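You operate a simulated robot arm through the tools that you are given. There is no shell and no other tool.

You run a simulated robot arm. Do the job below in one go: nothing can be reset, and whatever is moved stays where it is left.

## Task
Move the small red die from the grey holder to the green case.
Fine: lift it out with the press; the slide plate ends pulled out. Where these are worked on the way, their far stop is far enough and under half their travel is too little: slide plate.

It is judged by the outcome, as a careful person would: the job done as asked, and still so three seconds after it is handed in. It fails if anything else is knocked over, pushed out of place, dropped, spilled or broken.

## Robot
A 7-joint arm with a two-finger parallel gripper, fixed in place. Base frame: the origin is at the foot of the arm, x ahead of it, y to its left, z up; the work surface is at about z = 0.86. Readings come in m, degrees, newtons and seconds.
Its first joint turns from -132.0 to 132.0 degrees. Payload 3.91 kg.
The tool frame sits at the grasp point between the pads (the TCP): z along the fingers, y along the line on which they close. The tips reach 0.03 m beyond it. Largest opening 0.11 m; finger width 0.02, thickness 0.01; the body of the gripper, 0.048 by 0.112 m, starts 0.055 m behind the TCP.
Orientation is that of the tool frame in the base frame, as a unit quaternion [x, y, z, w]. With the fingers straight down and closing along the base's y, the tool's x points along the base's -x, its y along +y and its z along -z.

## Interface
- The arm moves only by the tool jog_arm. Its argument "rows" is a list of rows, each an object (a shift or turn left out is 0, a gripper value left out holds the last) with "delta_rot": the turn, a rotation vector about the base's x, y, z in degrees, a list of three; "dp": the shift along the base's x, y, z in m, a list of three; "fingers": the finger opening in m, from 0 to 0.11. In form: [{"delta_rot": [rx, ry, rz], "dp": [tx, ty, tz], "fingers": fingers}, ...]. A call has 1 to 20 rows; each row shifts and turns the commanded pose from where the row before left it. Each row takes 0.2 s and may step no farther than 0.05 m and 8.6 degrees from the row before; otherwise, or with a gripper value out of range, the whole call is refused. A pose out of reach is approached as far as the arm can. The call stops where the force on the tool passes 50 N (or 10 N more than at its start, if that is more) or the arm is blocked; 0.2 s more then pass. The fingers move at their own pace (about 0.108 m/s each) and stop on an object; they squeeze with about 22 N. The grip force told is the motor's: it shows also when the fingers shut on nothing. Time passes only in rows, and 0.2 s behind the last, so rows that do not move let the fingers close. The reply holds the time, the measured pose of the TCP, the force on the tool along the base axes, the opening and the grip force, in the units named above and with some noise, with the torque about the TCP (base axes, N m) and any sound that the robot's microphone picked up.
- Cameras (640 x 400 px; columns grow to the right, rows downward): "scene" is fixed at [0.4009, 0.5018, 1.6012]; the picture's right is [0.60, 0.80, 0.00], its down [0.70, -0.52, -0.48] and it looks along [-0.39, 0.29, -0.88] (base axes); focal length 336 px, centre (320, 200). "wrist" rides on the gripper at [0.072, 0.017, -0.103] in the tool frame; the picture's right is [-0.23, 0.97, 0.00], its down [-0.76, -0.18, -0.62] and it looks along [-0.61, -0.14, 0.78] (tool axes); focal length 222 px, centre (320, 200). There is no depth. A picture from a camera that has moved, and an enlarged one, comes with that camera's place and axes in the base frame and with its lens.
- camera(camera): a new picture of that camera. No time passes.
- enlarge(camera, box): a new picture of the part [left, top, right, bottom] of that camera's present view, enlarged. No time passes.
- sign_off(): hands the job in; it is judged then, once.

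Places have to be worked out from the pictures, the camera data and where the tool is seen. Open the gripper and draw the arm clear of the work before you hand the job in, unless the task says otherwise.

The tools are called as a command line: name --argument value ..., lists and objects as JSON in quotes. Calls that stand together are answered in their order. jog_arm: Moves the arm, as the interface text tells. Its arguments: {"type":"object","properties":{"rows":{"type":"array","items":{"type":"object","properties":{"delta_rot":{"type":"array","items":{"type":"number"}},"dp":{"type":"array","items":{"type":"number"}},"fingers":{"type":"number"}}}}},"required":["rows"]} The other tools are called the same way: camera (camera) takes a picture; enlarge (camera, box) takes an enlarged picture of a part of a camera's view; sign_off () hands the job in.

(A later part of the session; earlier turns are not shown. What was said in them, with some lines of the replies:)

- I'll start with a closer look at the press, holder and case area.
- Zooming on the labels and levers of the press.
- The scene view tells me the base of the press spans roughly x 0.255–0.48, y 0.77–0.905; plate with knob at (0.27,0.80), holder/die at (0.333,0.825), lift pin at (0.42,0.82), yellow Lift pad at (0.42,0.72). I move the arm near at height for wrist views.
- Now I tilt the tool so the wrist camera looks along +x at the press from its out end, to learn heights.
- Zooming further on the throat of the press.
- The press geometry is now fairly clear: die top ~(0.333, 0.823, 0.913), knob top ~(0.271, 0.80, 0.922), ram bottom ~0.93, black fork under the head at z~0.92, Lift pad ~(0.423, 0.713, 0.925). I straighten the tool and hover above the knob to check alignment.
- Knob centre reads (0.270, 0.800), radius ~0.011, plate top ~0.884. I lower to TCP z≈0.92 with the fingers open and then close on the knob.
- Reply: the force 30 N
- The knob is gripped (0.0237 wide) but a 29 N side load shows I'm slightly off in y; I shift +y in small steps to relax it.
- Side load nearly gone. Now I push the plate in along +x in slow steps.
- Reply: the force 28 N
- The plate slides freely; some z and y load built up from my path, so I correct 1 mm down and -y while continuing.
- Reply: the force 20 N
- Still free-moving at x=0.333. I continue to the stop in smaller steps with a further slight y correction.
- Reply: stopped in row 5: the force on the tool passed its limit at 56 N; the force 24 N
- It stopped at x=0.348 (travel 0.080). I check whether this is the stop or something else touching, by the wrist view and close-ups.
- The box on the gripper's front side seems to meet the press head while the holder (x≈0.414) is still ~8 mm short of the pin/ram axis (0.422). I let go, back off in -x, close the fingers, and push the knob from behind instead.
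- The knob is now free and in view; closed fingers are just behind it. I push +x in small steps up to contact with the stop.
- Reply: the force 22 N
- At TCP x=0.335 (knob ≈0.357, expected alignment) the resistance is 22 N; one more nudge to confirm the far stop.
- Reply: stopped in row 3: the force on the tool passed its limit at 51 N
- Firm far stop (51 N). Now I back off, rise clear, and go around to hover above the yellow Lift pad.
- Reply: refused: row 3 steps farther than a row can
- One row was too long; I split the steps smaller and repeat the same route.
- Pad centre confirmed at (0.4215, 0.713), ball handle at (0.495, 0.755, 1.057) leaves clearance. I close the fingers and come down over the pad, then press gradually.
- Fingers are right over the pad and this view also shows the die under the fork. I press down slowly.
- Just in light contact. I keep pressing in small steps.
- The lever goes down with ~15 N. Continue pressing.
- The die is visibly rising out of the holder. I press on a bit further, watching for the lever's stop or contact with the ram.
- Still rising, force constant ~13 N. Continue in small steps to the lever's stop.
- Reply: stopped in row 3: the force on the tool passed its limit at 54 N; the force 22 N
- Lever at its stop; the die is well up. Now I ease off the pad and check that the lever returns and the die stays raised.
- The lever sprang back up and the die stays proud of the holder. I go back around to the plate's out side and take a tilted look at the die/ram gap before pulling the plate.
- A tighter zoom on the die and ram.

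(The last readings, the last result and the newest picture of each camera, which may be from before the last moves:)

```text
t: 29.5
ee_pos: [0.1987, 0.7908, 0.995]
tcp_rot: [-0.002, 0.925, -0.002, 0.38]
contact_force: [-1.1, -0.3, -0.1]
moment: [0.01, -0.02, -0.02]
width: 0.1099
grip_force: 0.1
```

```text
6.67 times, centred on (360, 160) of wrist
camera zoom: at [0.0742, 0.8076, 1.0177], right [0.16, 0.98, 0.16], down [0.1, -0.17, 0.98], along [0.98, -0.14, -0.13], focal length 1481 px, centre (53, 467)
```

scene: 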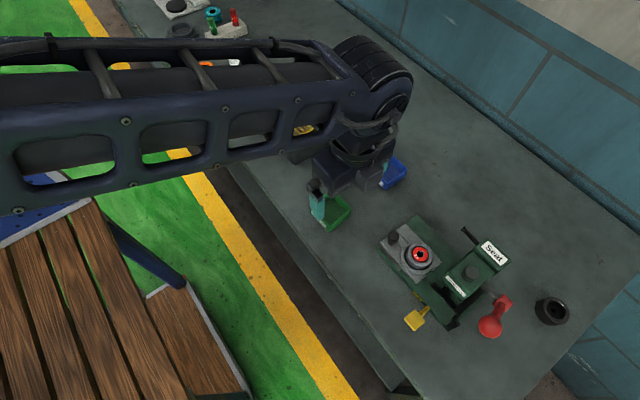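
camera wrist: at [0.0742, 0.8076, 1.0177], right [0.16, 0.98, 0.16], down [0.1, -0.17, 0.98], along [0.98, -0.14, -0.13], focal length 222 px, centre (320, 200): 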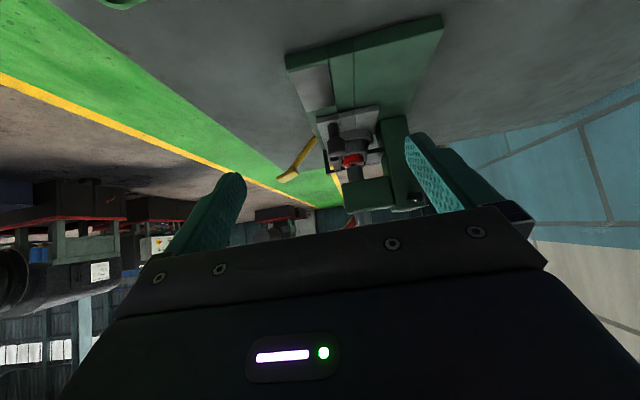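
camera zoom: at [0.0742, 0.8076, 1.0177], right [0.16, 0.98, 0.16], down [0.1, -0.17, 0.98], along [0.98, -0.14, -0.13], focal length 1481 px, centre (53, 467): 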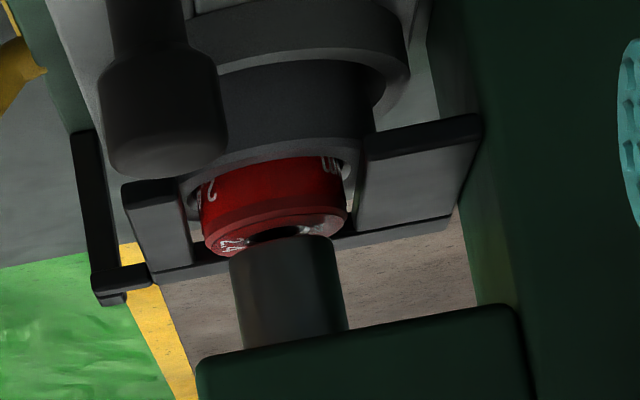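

There's a ~4 mm gap between die and ram, so the plate can be pulled out. I approach the knob with the tool tilted 22.5° back so the gripper's front box stays clear of the head.

jog_arm --rows '[{"dp": [0.03, 0.003, -0.01], "delta_rot": [0, 7.5, 0], "fingers": 0.06}, {"dp": [0.03, 0.003, -0.01], "delta_rot": [0, 7.5, 0]}, {"dp": [0.03, 0.003, -0.01], "delta_rot": [0, 7.5, 0]}, {"dp": [0.02, 0, -0.01]}, {"dp": [0.02, 0, -0.01]}, {}]'

camera --camera "wrist"

enlarge --camera "scene" --box '[380, 210, 500, 310]'

```text
t: 30.9
ee_pos: [0.3302, 0.7979, 0.9483]
tcp_rot: [-0.002, 0.982, -0.002, 0.191]
contact_force: [-0.2, 0.2, -0.4]
moment: [0.03, -0.01, 0.0]
width: 0.0602
grip_force: 0.0
```

```text
taken
camera wrist: at [0.2251, 0.8145, 1.0161], right [0.21, 0.97, 0.08], down [0.47, -0.17, 0.86], along [0.86, -0.14, -0.5], focal length 222 px, centre (320, 200)
```

wrist: 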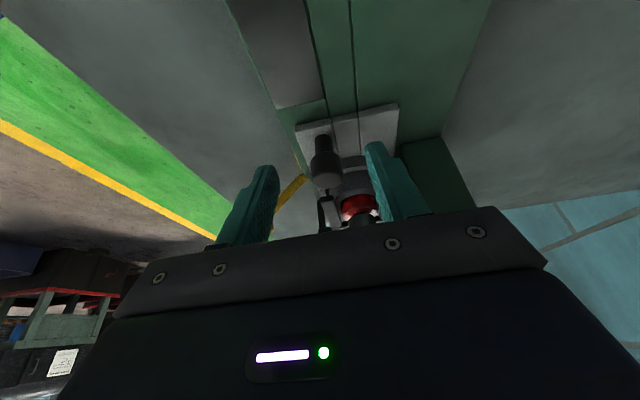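

```text
4.00 times, centred on (440, 260) of scene
camera zoom: at [0.4009, 0.5018, 1.6012], right [0.6, 0.8, 0.0], down [0.7, -0.52, -0.48], along [-0.39, 0.29, -0.88], focal length 1345 px, centre (-160, -40)
```

zoom: 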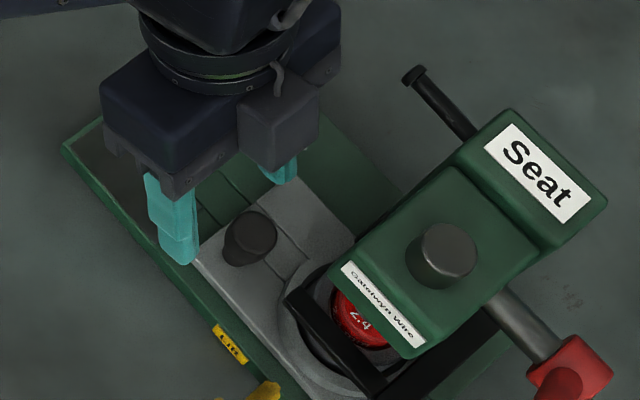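

Knob at (0.358, 0.80) with clearance to the head. I advance to straddle it and close.

jog_arm --rows '[{"dp": [0.012, 0.001, -0.013]}, {"dp": [0.013, 0.001, -0.013]}, {}, {"fingers": 0.03}, {}, {"fingers": 0.0}, {}, {}]'

enlarge --camera "scene" --box '[380, 210, 500, 310]'

```text
t: 32.7
ee_pos: [0.3547, 0.7998, 0.9203]
tcp_rot: [-0.003, 0.981, -0.001, 0.192]
contact_force: [0.3, -1.2, -1.3]
moment: [0.4, -0.1, -0.02]
width: 0.0239
grip_force: 45.2
```

```text
4.00 times, centred on (440, 260) of scene
camera zoom: at [0.4009, 0.5018, 1.6012], right [0.6, 0.8, 0.0], down [0.7, -0.52, -0.48], along [-0.39, 0.29, -0.88], focal length 1345 px, centre (-160, -40)
```

zoom: 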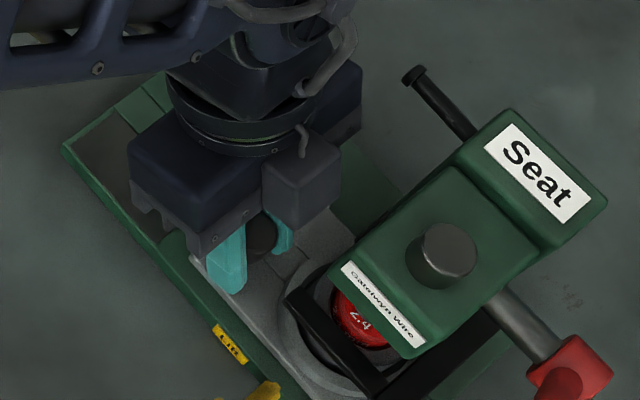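

Knob gripped cleanly with no side load. I pull the plate out along -x at a gentle pace.

jog_arm --rows '[{"dp": [-0.005, 0, 0]}, {"dp": [-0.008, 0, 0]}, {"dp": [-0.008, 0, 0]}, {"dp": [-0.008, 0, 0]}, {"dp": [-0.008, 0, 0]}, {"dp": [-0.005, 0, 0]}, {}]'

enlarge --camera "scene" --box '[380, 210, 500, 310]'

```text
t: 34.3
ee_pos: [0.3133, 0.8001, 0.9191]
tcp_rot: [-0.002, 0.981, -0.002, 0.193]
contact_force: [-0.1, -46.9, 3.0]
moment: [0.03, 0.45, -0.25]
width: 0.0239
grip_force: 45.3
```

```text
4.00 times, centred on (440, 260) of scene
camera zoom: at [0.4009, 0.5018, 1.6012], right [0.6, 0.8, 0.0], down [0.7, -0.52, -0.48], along [-0.39, 0.29, -0.88], focal length 1345 px, centre (-160, -40)
```

zoom: 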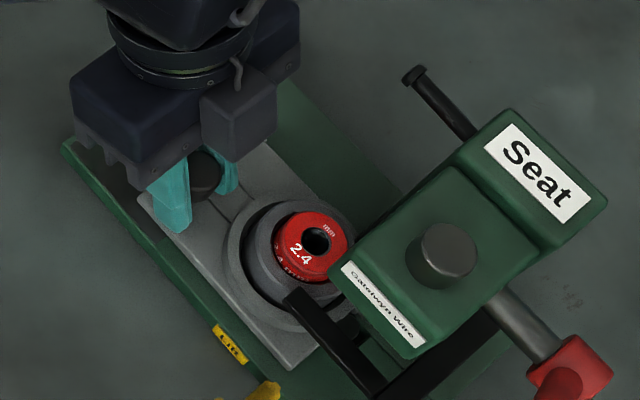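

Plate and raised die come out fine; a -47 N side load built up in y, so I relax by shifting -y 2.5 mm and then continue to the out stop.

jog_arm --rows '[{"dp": [0, -0.0025, 0]}, {}]'

```text
t: 34.9
ee_pos: [0.3118, 0.8003, 0.9185]
tcp_rot: [-0.004, 0.981, 0.001, 0.192]
contact_force: [0.3, -14.2, -0.8]
moment: [0.46, -0.5, 0.21]
width: 0.0237
grip_force: 45.6
```

jog_arm --rows '[{"dp": [-0.008, -0.0015, 0]}, {"dp": [-0.008, 0, 0]}, {"dp": [-0.008, -0.0005, 0]}, {"dp": [-0.008, 0, 0]}, {}]'

enlarge --camera "scene" --box '[360, 190, 480, 290]'

```text
t: 36.1
ee_pos: [0.2809, 0.8003, 0.9194]
tcp_rot: [-0.003, 0.981, 0.001, 0.194]
contact_force: [-0.4, 41.6, 2.6]
moment: [0.15, -0.19, 0.22]
width: 0.0238
grip_force: 45.0
```

```text
4.00 times, centred on (420, 240) of scene
camera zoom: at [0.4009, 0.5018, 1.6012], right [0.6, 0.8, 0.0], down [0.7, -0.52, -0.48], along [-0.39, 0.29, -0.88], focal length 1345 px, centre (-80, 40)
```

zoom: 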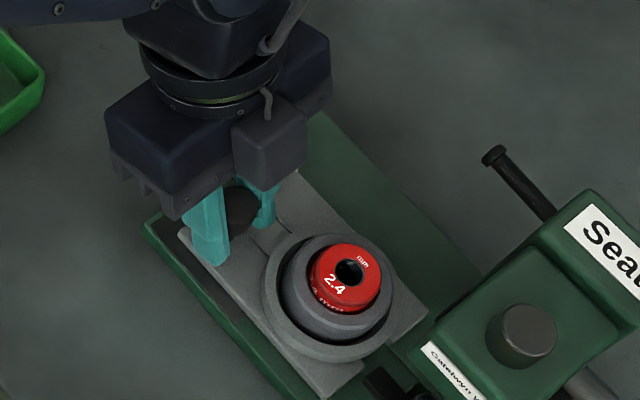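

Side load now swung to +41 N, so I shift +y 2 mm and pull the last ~13 mm gently to the out stop.

jog_arm --rows '[{"dp": [0, 0.002, 0]}, {}]'

jog_arm --rows '[{"dp": [-0.005, 0, 0]}, {"dp": [-0.004, 0, 0]}, {"dp": [-0.003, 0, 0]}, {"dp": [-0.002, 0, 0]}, {}]'

```text
t: 36.7
ee_pos: [0.281, 0.7999, 0.9188]
tcp_rot: [-0.003, 0.981, -0.002, 0.193]
contact_force: [0.0, 20.9, 13.4]
moment: [0.31, 0.83, -0.05]
width: 0.0238
grip_force: 44.7
```

```text
t: 37.9
ee_pos: [0.2664, 0.8005, 0.9193]
tcp_rot: [-0.003, 0.981, -0.001, 0.192]
contact_force: [-2.5, 33.6, 8.5]
moment: [0.55, -0.17, 0.13]
width: 0.0241
grip_force: 44.6
```

The plate is back at about its original place; a couple more mm checks for the out stop.

jog_arm --rows '[{"dp": [-0.001, 0.001, 0]}, {"dp": [-0.002, 0, 0]}, {"dp": [-0.002, 0, 0]}, {}]'

enlarge --camera "scene" --box '[360, 190, 480, 290]'

```text
t: 38.9
ee_pos: [0.2642, 0.7992, 0.9189]
tcp_rot: [-0.001, 0.981, -0.004, 0.194]
contact_force: [29.0, 8.3, 6.3]
moment: [0.39, -0.51, -0.06]
width: 0.0237
grip_force: 45.3
```

```text
4.00 times, centred on (420, 240) of scene
camera zoom: at [0.4009, 0.5018, 1.6012], right [0.6, 0.8, 0.0], down [0.7, -0.52, -0.48], along [-0.39, 0.29, -0.88], focal length 1345 px, centre (-80, 40)
```

zoom: 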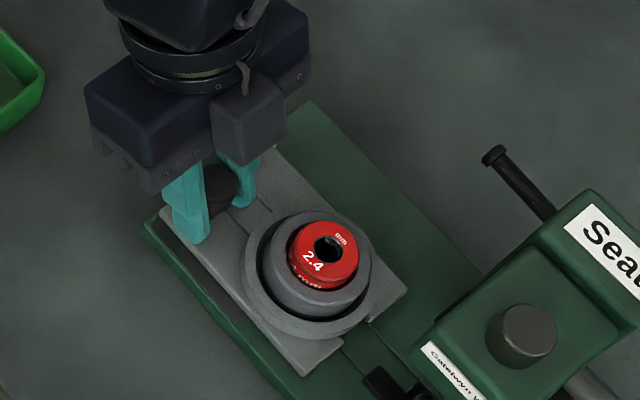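

The out stop is reached (29 N). I relax, open the fingers, retreat up, and straighten the tool to hover over the die.

jog_arm --rows '[{"dp": [0.002, 0, 0]}, {"fingers": 0.06}, {}, {"dp": [-0.01, 0, 0.03]}, {"dp": [-0.01, 0, 0.04]}, {"dp": [0.01, 0.005, 0.03], "delta_rot": [0, 7.5, 0], "fingers": 0.08}, {"dp": [0.03, 0.01, 0], "delta_rot": [0, 7.5, 0]}, {"dp": [0.035, 0.01, 0], "delta_rot": [0, 7.5, 0]}, {"dp": [0.01, 0, 0]}, {}]'

camera --camera "wrist"

enlarge --camera "wrist" --box '[240, 60, 400, 220]'

enlarge --camera "scene" --box '[360, 190, 480, 290]'

```text
t: 41.1
ee_pos: [0.3255, 0.8274, 1.0185]
tcp_rot: [-0.003, 1.0, -0.001, -0.003]
contact_force: [0.5, 0.9, 0.7]
moment: [-0.02, 0.0, -0.01]
width: 0.08
grip_force: 0.0
```

```text
taken
camera wrist: at [0.2551, 0.8437, 1.1229], right [0.22, 0.98, 0.0], down [0.77, -0.17, 0.62], along [0.6, -0.14, -0.79], focal length 222 px, centre (320, 200)
```

wrist: 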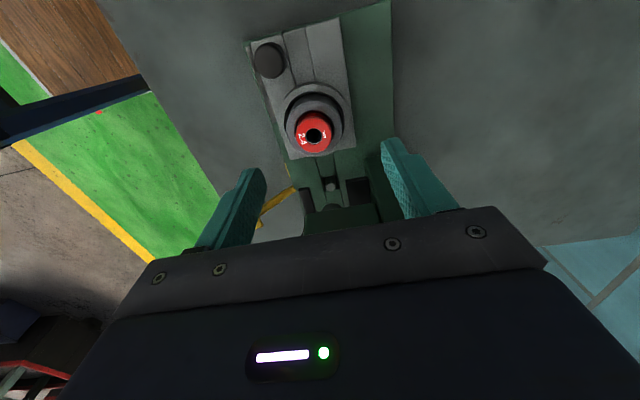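

```text
2.50 times, centred on (320, 140) of wrist
camera zoom: at [0.2551, 0.8437, 1.1229], right [0.22, 0.98, 0.0], down [0.77, -0.17, 0.62], along [0.6, -0.14, -0.79], focal length 555 px, centre (320, 350)
```

zoom: 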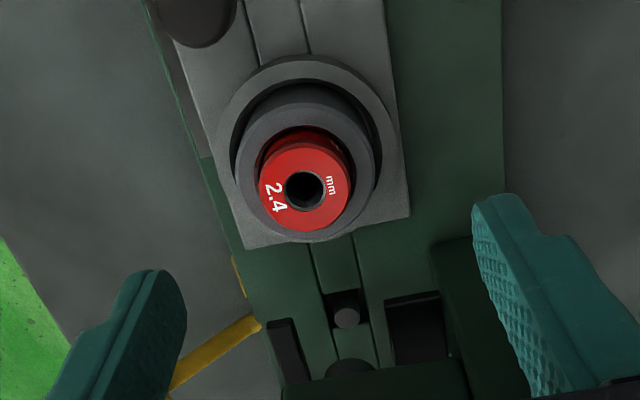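

```text
4.00 times, centred on (420, 240) of scene
camera zoom: at [0.4009, 0.5018, 1.6012], right [0.6, 0.8, 0.0], down [0.7, -0.52, -0.48], along [-0.39, 0.29, -0.88], focal length 1345 px, centre (-80, 40)
```

zoom: 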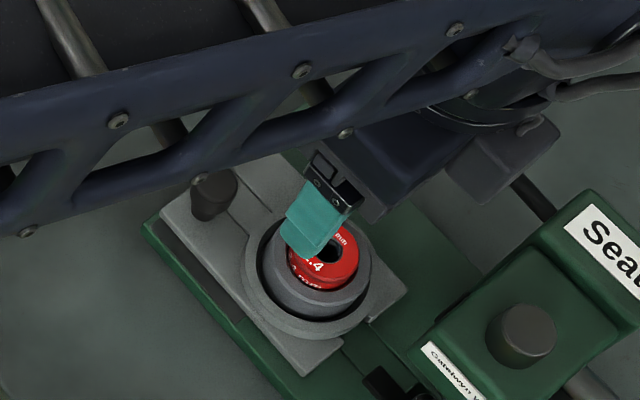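

Die top now triangulates to about (0.331, 0.822, 0.927). I align over it, narrow the opening to 0.05 and descend to just above the holder rim.

jog_arm --rows '[{"dp": [0.0055, -0.0055, 0], "fingers": 0.052}, {"dp": [0, 0, -0.02]}, {"dp": [0, 0, -0.02]}, {"dp": [0, 0, -0.015]}, {}, {}]'

camera --camera "wrist"

enlarge --camera "wrist" --box '[240, 100, 400, 240]'

enlarge --camera "scene" --box '[380, 210, 460, 290]'

```text
t: 42.5
ee_pos: [0.3317, 0.8195, 0.9644]
tcp_rot: [-0.002, 1.0, -0.002, -0.002]
contact_force: [-0.1, 0.4, 0.1]
moment: [-0.03, 0.0, 0.0]
width: 0.0519
grip_force: 0.2
```

```text
taken
camera wrist: at [0.2601, 0.8362, 1.0674], right [0.22, 0.97, 0.0], down [0.77, -0.17, 0.62], along [0.6, -0.14, -0.79], focal length 222 px, centre (320, 200)
```

wrist: 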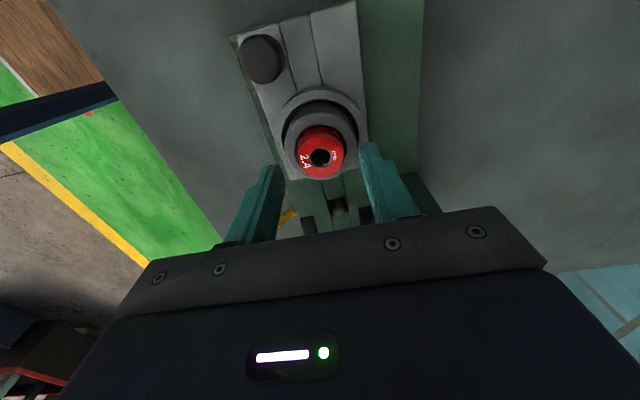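

```text
2.86 times, centred on (320, 170) of wrist
camera zoom: at [0.2601, 0.8362, 1.0674], right [0.22, 0.97, 0.0], down [0.77, -0.17, 0.62], along [0.6, -0.14, -0.79], focal length 635 px, centre (320, 286)
```

zoom: 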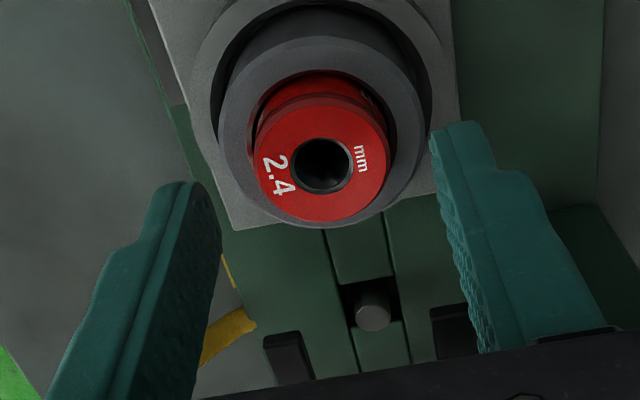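

```text
5.00 times, centred on (420, 250) of scene
camera zoom: at [0.4009, 0.5018, 1.6012], right [0.6, 0.8, 0.0], down [0.7, -0.52, -0.48], along [-0.39, 0.29, -0.88], focal length 1681 px, centre (-180, -50)
```

zoom: 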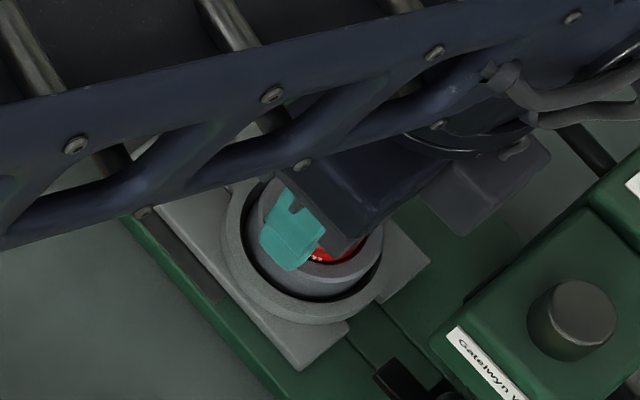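

Die is between the fingers; I nudge +y 1.5 mm and descend to tip height ~0.918.

jog_arm --rows '[{"dp": [0, 0.0015, -0.006]}, {"dp": [0, 0, -0.005]}, {"dp": [0, 0, -0.003]}, {}]'

enlarge --camera "wrist" --box '[240, 100, 400, 240]'

enlarge --camera "scene" --box '[390, 230, 450, 290]'

```text
t: 43.5
ee_pos: [0.3337, 0.8203, 0.9521]
tcp_rot: [-0.002, 1.0, -0.001, -0.002]
contact_force: [-0.1, 0.5, 0.3]
moment: [0.01, -0.02, -0.03]
width: 0.052
grip_force: 0.0
```

```text
2.86 times, centred on (320, 170) of wrist
camera zoom: at [0.2623, 0.8376, 1.0548], right [0.22, 0.97, 0.0], down [0.77, -0.17, 0.62], along [0.6, -0.14, -0.79], focal length 635 px, centre (320, 286)
```

zoom: 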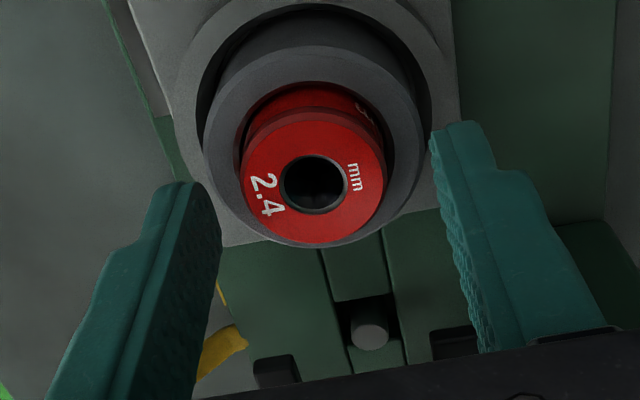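

```text
6.67 times, centred on (420, 260) of scene
camera zoom: at [0.4009, 0.5018, 1.6012], right [0.6, 0.8, 0.0], down [0.7, -0.52, -0.48], along [-0.39, 0.29, -0.88], focal length 2241 px, centre (-347, -200)
```

zoom: 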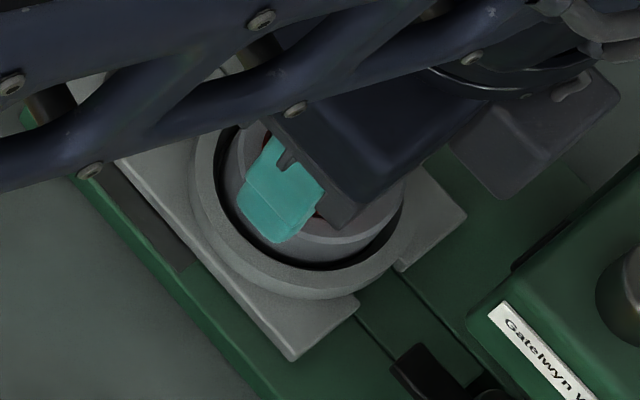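

Well centred, no contact. Down 4 mm more and close on the die.

jog_arm --rows '[{"dp": [-0.001, 0, -0.003]}, {"dp": [0, 0, -0.001]}, {"fingers": 0.04}, {"fingers": 0.0}, {}, {}]'

enlarge --camera "wrist" --box '[240, 100, 400, 240]'

```text
t: 44.9
ee_pos: [0.3325, 0.8208, 0.9463]
tcp_rot: [-0.003, 1.0, 0.0, -0.003]
contact_force: [-0.1, -0.3, -0.1]
moment: [0.06, 0.0, -0.01]
width: 0.0329
grip_force: 21.6
```

```text
2.86 times, centred on (320, 170) of wrist
camera zoom: at [0.2617, 0.8378, 1.051], right [0.22, 0.97, 0.0], down [0.77, -0.17, 0.62], along [0.6, -0.14, -0.79], focal length 635 px, centre (320, 286)
```

zoom: 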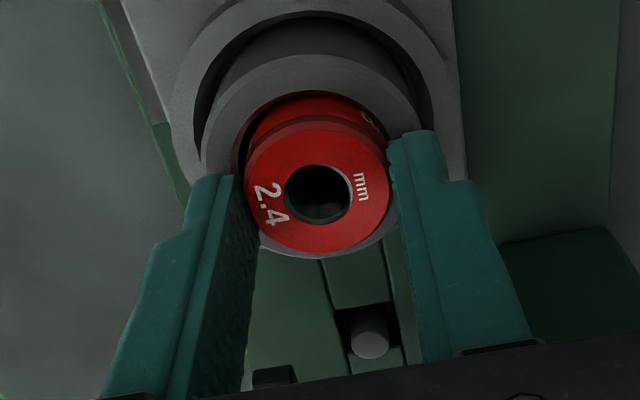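

Die gripped (0.033 wide), no side load. I lift slowly and watch that the holder stays put.

jog_arm --rows '[{"dp": [0, 0, 0.002]}, {"dp": [0, 0, 0.003]}, {"dp": [0, 0, 0.004]}, {"dp": [0, 0, 0.004]}, {}]'

enlarge --camera "wrist" --box '[240, 100, 400, 240]'

enlarge --camera "scene" --box '[380, 210, 460, 290]'

```text
t: 46.1
ee_pos: [0.3332, 0.8215, 0.959]
tcp_rot: [-0.003, 1.0, 0.0, -0.003]
contact_force: [0.1, 0.1, -2.1]
moment: [0.02, 0.01, -0.02]
width: 0.0329
grip_force: 21.9
```

```text
2.86 times, centred on (320, 170) of wrist
camera zoom: at [0.262, 0.8379, 1.0643], right [0.22, 0.97, 0.0], down [0.77, -0.17, 0.62], along [0.6, -0.14, -0.79], focal length 635 px, centre (320, 286)
```

zoom: 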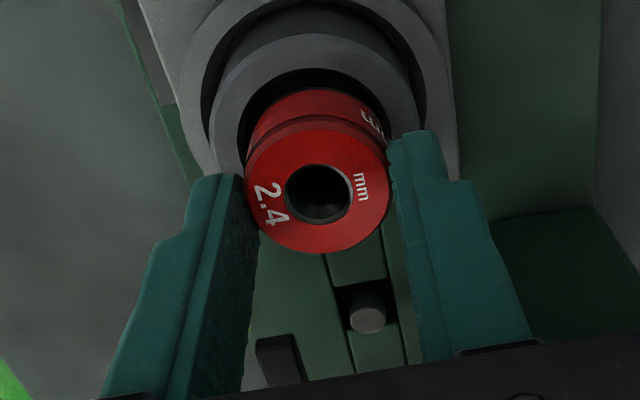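

```text
5.00 times, centred on (420, 250) of scene
camera zoom: at [0.4009, 0.5018, 1.6012], right [0.6, 0.8, 0.0], down [0.7, -0.52, -0.48], along [-0.39, 0.29, -0.88], focal length 1681 px, centre (-180, -50)
```

zoom: 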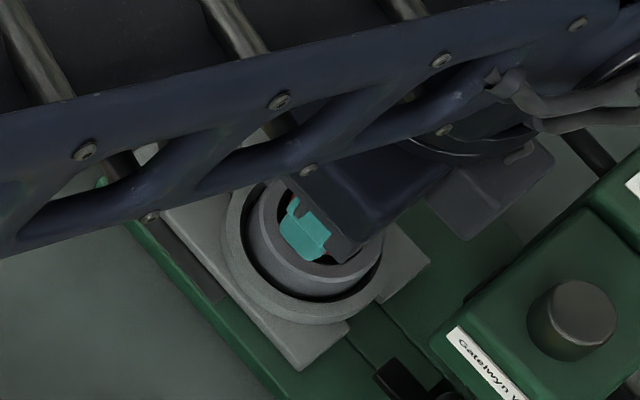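

The die comes out while the holder stays seated. Continue lifting clear.

jog_arm --rows '[{"dp": [0, 0, 0.005]}, {"dp": [0, 0, 0.008]}, {"dp": [0, 0, 0.015]}, {"dp": [0, 0, 0.02]}, {"dp": [-0.01, 0, 0.03]}, {"dp": [-0.02, 0, 0.03]}, {}]'

camera --camera "wrist"

enlarge --camera "scene" --box '[360, 190, 480, 290]'

```text
t: 47.7
ee_pos: [0.304, 0.821, 1.0692]
tcp_rot: [-0.002, 1.0, -0.001, -0.002]
contact_force: [0.1, 0.0, -1.2]
moment: [0.01, -0.01, -0.03]
width: 0.0331
grip_force: 21.5
```

```text
taken
camera wrist: at [0.2331, 0.8383, 1.1733], right [0.22, 0.97, 0.0], down [0.77, -0.17, 0.62], along [0.6, -0.14, -0.79], focal length 222 px, centre (320, 200)
```

wrist: 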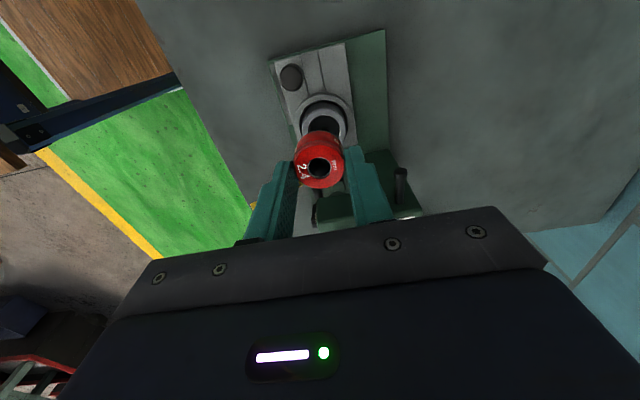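

```text
4.00 times, centred on (420, 240) of scene
camera zoom: at [0.4009, 0.5018, 1.6012], right [0.6, 0.8, 0.0], down [0.7, -0.52, -0.48], along [-0.39, 0.29, -0.88], focal length 1345 px, centre (-80, 40)
```

zoom: 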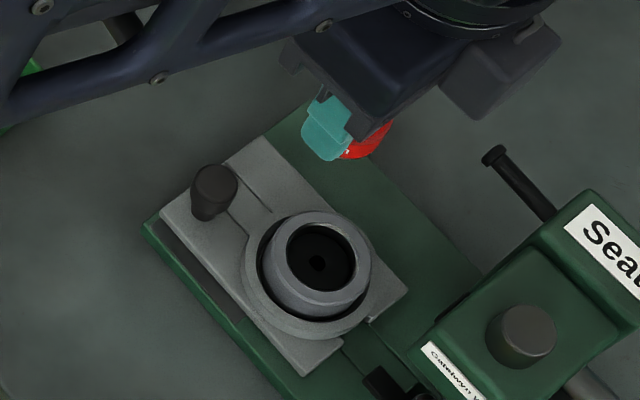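

Die fully extracted; holder stays empty in place. I carry it at height to above the green case (≈0.116, 0.746).

jog_arm --rows '[{"dp": [-0.03, -0.01, 0]}, {"dp": [-0.04, -0.015, 0]}, {"dp": [-0.04, -0.015, 0]}, {"dp": [-0.04, -0.015, 0]}, {"dp": [-0.038, -0.02, 0]}, {}, {}]'

camera --camera "wrist"

enlarge --camera "wrist" --box '[220, 60, 460, 220]'

enlarge --camera "scene" --box '[290, 150, 410, 250]'

```text
t: 49.3
ee_pos: [0.1141, 0.7459, 1.0668]
tcp_rot: [-0.002, 1.0, 0.0, -0.002]
contact_force: [-0.4, 0.7, -1.5]
moment: [-0.01, 0.02, 0.01]
width: 0.0332
grip_force: 22.3
```

```text
taken
camera wrist: at [0.0434, 0.7632, 1.1714], right [0.22, 0.97, 0.0], down [0.77, -0.17, 0.62], along [0.6, -0.14, -0.79], focal length 222 px, centre (320, 200)
```

wrist: 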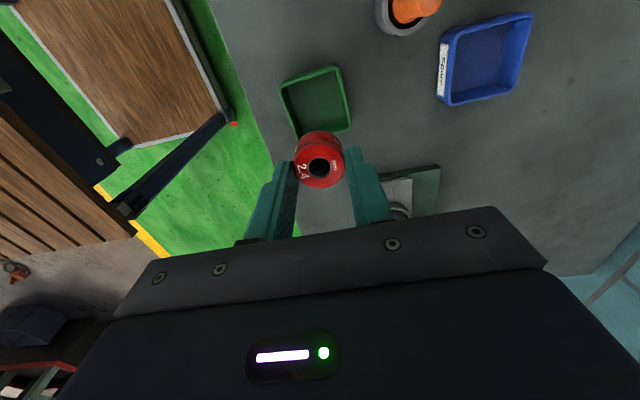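

```text
2.50 times, centred on (340, 140) of wrist
camera zoom: at [0.0434, 0.7632, 1.1714], right [0.22, 0.97, 0.0], down [0.77, -0.17, 0.62], along [0.6, -0.14, -0.79], focal length 555 px, centre (270, 350)
```

zoom: 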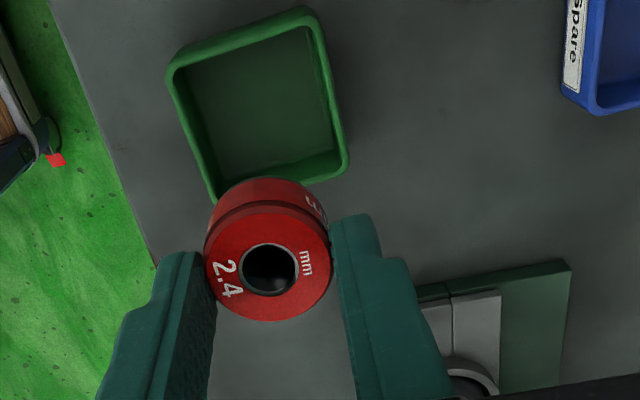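

```text
4.00 times, centred on (350, 200) of scene
camera zoom: at [0.4009, 0.5018, 1.6012], right [0.6, 0.8, 0.0], down [0.7, -0.52, -0.48], along [-0.39, 0.29, -0.88], focal length 1345 px, centre (200, 200)
```

zoom: 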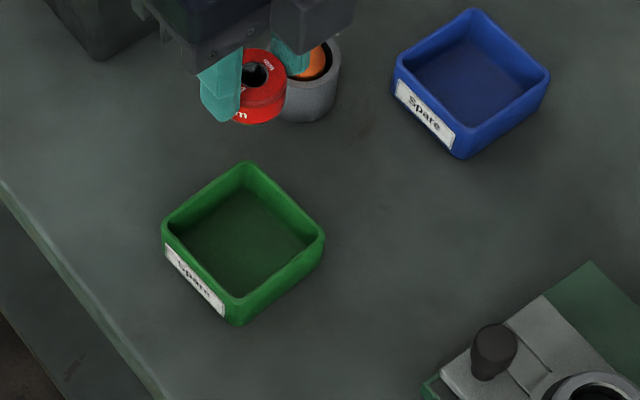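

Case rim z≈0.886, inner about 0.058 square centred near (0.118, 0.744); die+fingers would be tight across it, so I turn the gripper 45° to use the diagonal and lower partway.

jog_arm --rows '[{"delta_rot": [0, 0, 7.5]}, {"delta_rot": [0, 0, 7.5]}, {"delta_rot": [0, 0, 7.5]}, {"delta_rot": [0, 0, 7.5], "dp": [0.002, 0, -0.02]}, {"delta_rot": [0, 0, 7.5], "dp": [0.002, -0.001, -0.02]}, {"delta_rot": [0, 0, 7.5], "dp": [0, 0, -0.03]}, {"dp": [0, 0, -0.02]}, {}]'

camera --camera "wrist"

enlarge --camera "wrist" --box '[240, 80, 400, 240]'

enlarge --camera "scene" --box '[290, 150, 410, 250]'

```text
t: 51.1
ee_pos: [0.1187, 0.7451, 0.977]
tcp_rot: [-0.384, 0.923, 0.0, -0.003]
contact_force: [-0.2, -1.4, -1.9]
moment: [-0.02, 0.04, 0.01]
width: 0.0328
grip_force: 21.4
```

```text
taken
camera wrist: at [0.057, 0.7065, 1.0795], right [-0.53, 0.85, 0.0], down [0.66, 0.42, 0.62], along [0.52, 0.33, -0.79], focal length 222 px, centre (320, 200)
```

wrist: 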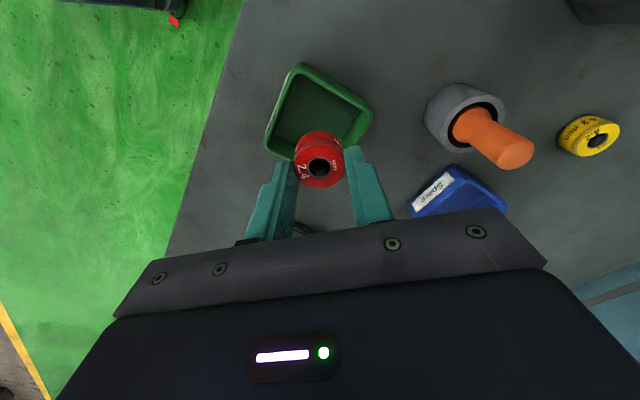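

```text
2.50 times, centred on (320, 160) of wrist
camera zoom: at [0.057, 0.7065, 1.0795], right [-0.53, 0.85, 0.0], down [0.66, 0.42, 0.62], along [0.52, 0.33, -0.79], focal length 555 px, centre (320, 300)
```

zoom: 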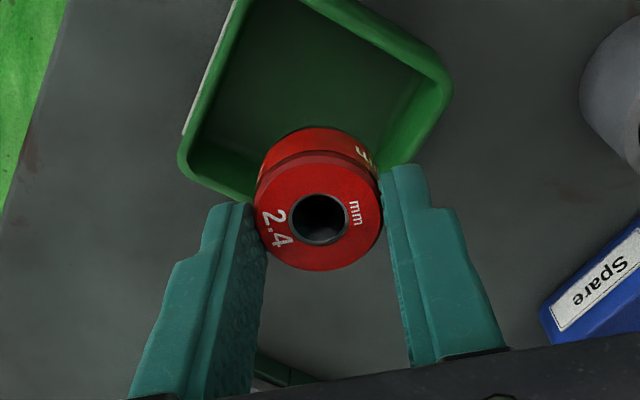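

```text
4.00 times, centred on (350, 200) of scene
camera zoom: at [0.4009, 0.5018, 1.6012], right [0.6, 0.8, 0.0], down [0.7, -0.52, -0.48], along [-0.39, 0.29, -0.88], focal length 1345 px, centre (200, 200)
```

zoom: 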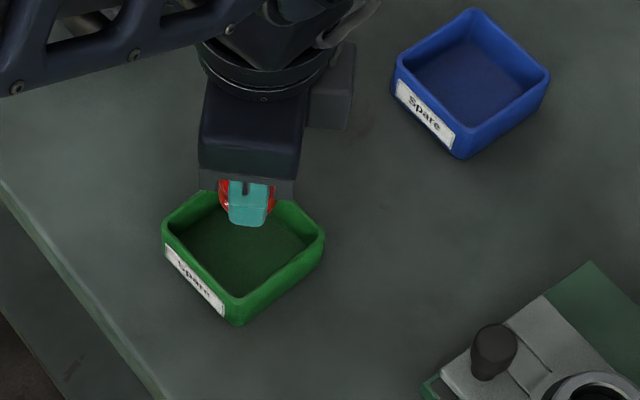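

TCP is centred over the case (centre ≈(0.119, 0.744)). I lower the die into it, slowly near the floor.

jog_arm --rows '[{"dp": [0, -0.001, -0.02]}, {"dp": [0, 0, -0.02]}, {"dp": [0, 0, -0.012]}, {"dp": [0, 0, -0.008]}, {}]'

enlarge --camera "wrist" --box '[240, 80, 400, 240]'

enlarge --camera "scene" --box '[300, 160, 380, 240]'

```text
t: 52.3
ee_pos: [0.1196, 0.7463, 0.9159]
tcp_rot: [-0.385, 0.923, -0.002, -0.002]
contact_force: [0.2, -0.4, -1.4]
moment: [0.04, 0.02, -0.02]
width: 0.033
grip_force: 22.3
```

```text
2.50 times, centred on (320, 160) of wrist
camera zoom: at [0.0563, 0.7068, 1.0204], right [-0.53, 0.85, 0.0], down [0.66, 0.42, 0.62], along [0.52, 0.33, -0.79], focal length 555 px, centre (320, 300)
```

zoom: 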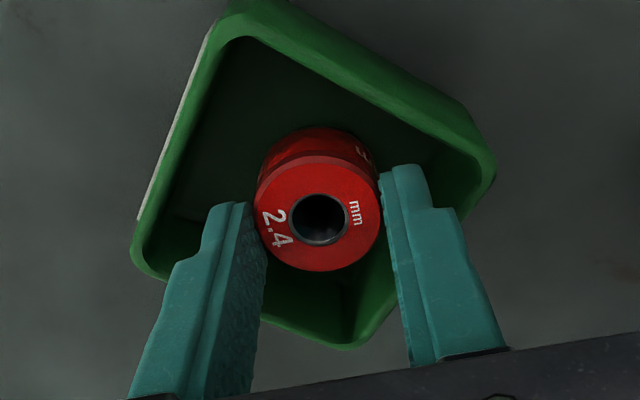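

```text
5.00 times, centred on (340, 200) of scene
camera zoom: at [0.4009, 0.5018, 1.6012], right [0.6, 0.8, 0.0], down [0.7, -0.52, -0.48], along [-0.39, 0.29, -0.88], focal length 1681 px, centre (220, 200)
```

zoom: 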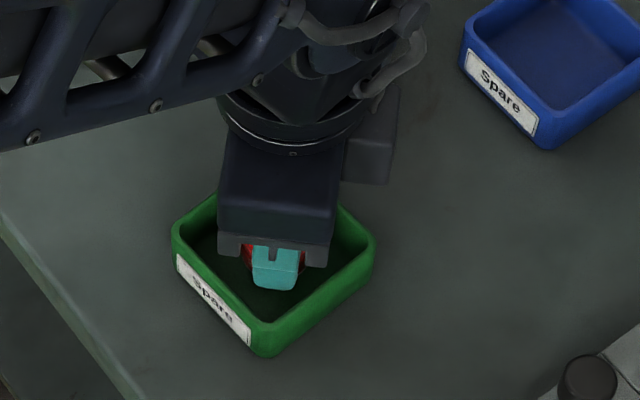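

Well centred, with room around. Lowering in small steps until floor contact.

jog_arm --rows '[{"dp": [0, 0, -0.004]}, {"dp": [0, 0, -0.003]}, {"dp": [0, 0, -0.002]}, {}]'

enlarge --camera "wrist" --box '[240, 80, 400, 240]'

```text
t: 53.3
ee_pos: [0.1185, 0.7452, 0.908]
tcp_rot: [-0.385, 0.923, -0.001, -0.002]
contact_force: [0.4, 0.1, -1.4]
moment: [0.0, -0.01, -0.02]
width: 0.0328
grip_force: 22.0
```

```text
2.50 times, centred on (320, 160) of wrist
camera zoom: at [0.056, 0.7055, 1.0123], right [-0.53, 0.85, 0.0], down [0.66, 0.42, 0.62], along [0.52, 0.33, -0.79], focal length 555 px, centre (320, 300)
```

zoom: 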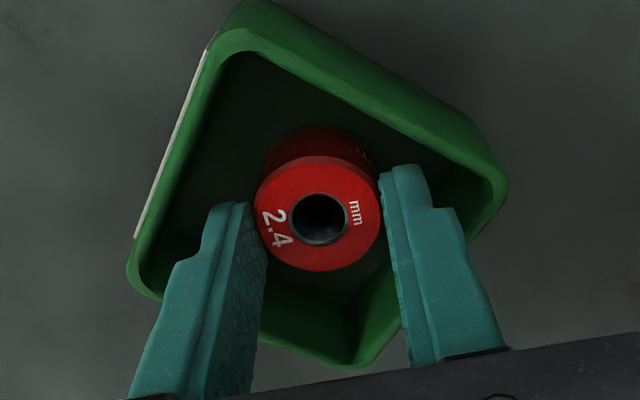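

jog_arm --rows '[{"dp": [0, 0, -0.002]}, {"dp": [0, 0, -0.0015]}, {}]'

```text
t: 54.1
ee_pos: [0.1174, 0.7443, 0.9062]
tcp_rot: [-0.385, 0.923, 0.0, -0.002]
contact_force: [-1.0, 6.7, 18.6]
moment: [0.2, 0.06, 0.02]
width: 0.0334
grip_force: 22.4
```

Floor contact felt (19 N) at TCP z≈0.906. I ease up 1 mm and open just slightly to release.

jog_arm --rows '[{"dp": [0, 0, 0.001]}, {"fingers": 0.036}, {"fingers": 0.039}, {}, {}]'

enlarge --camera "wrist" --box '[240, 80, 400, 240]'

```text
t: 55.3
ee_pos: [0.1171, 0.7437, 0.9059]
tcp_rot: [-0.386, 0.923, -0.002, -0.003]
contact_force: [0.8, -0.2, -0.1]
moment: [-0.04, -0.01, 0.01]
width: 0.0391
grip_force: 0.1
```

```text
2.50 times, centred on (320, 160) of wrist
camera zoom: at [0.0563, 0.7043, 1.01], right [-0.53, 0.85, 0.0], down [0.66, 0.42, 0.62], along [0.52, 0.33, -0.79], focal length 555 px, centre (320, 300)
```

zoom: 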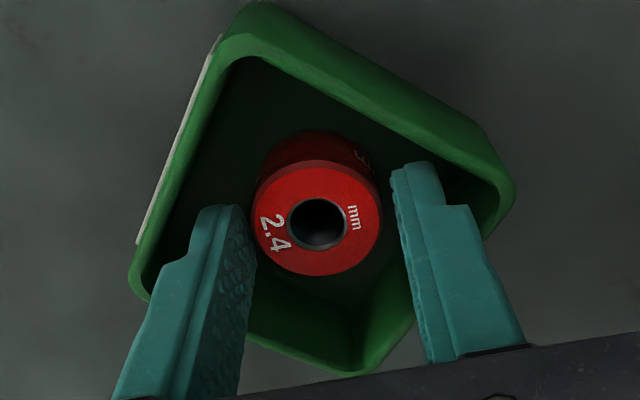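

The die stands free on the case floor with gaps on both sides. I lift straight up, then draw the arm clear and inspect everything.

jog_arm --rows '[{"dp": [0, 0, 0.005]}, {"dp": [0, 0, 0.015]}, {"dp": [0, 0, 0.03]}, {"dp": [0, 0, 0.04]}, {"dp": [0, 0, 0.04]}, {"dp": [0, 0, 0.045], "fingers": 0.08}, {"dp": [0, 0, 0.045]}, {"dp": [-0.04, -0.02, 0]}, {"dp": [-0.045, -0.015, 0]}, {"dp": [-0.045, -0.015, 0]}, {}]'

camera --camera "scene"

enlarge --camera "scene" --box '[300, 160, 380, 240]'

enlarge --camera "scene" --box '[360, 200, 580, 340]'

```text
t: 57.7
ee_pos: [-0.0089, 0.6938, 1.1256]
tcp_rot: [-0.385, 0.923, 0.0, -0.002]
contact_force: [-1.3, -0.3, 0.6]
moment: [-0.04, 0.02, 0.0]
width: 0.0802
grip_force: 0.1
```

```text
taken
```

scene: 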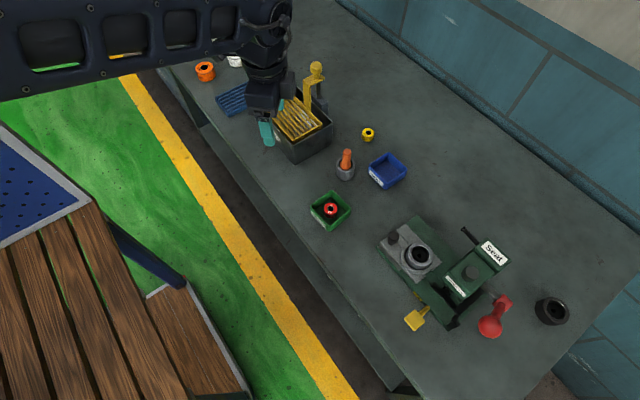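

```text
5.00 times, centred on (340, 200) of scene
camera zoom: at [0.4009, 0.5018, 1.6012], right [0.6, 0.8, 0.0], down [0.7, -0.52, -0.48], along [-0.39, 0.29, -0.88], focal length 1681 px, centre (220, 200)
```

zoom: 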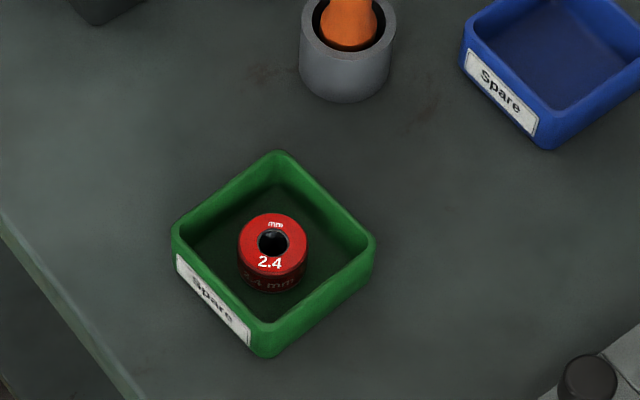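

```text
2.86 times, centred on (470, 270) of scene
camera zoom: at [0.4009, 0.5018, 1.6012], right [0.6, 0.8, 0.0], down [0.7, -0.52, -0.48], along [-0.39, 0.29, -0.88], focal length 960 px, centre (-109, 0)
```

zoom: 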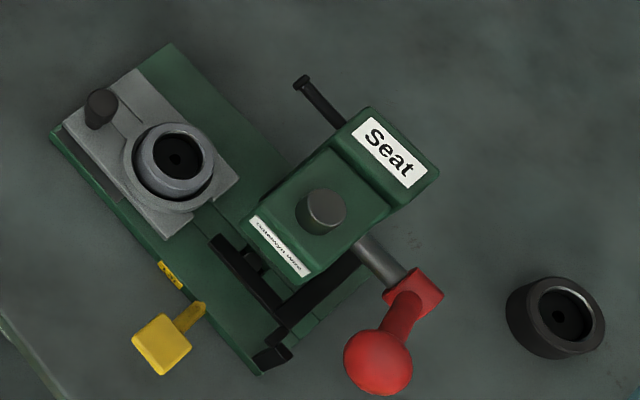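

The die stands upright in the green case. The plate is pulled out, the holder is seated, the levers are back at rest, and nothing else has moved. The gripper is open and clear of the work, so I hand the job in.

sign_off

```text
The job is handed in.
```

The small red die is out of the grey holder and standing upright in the green case, and the job is handed in.

- **Slide plate:** I pushed it in to its far stop under the press and afterwards pulled it back out to its out stop, where it now rests.
- **Lift:** I pressed the yellow Lift lever down to its stop, which raised the die. The lever came back up on its own when released.
- **Contact on the way:** On the first push, the arm stopped at its force limit with the plate about 8 mm short. The front of the gripper had most likely touched the press head. I backed off and pushed the knob from behind instead, and the press looks unchanged in the last pictures.
- **End state:** The holder is still seated on the plate, nothing else looks moved, and the gripper is open and clear.
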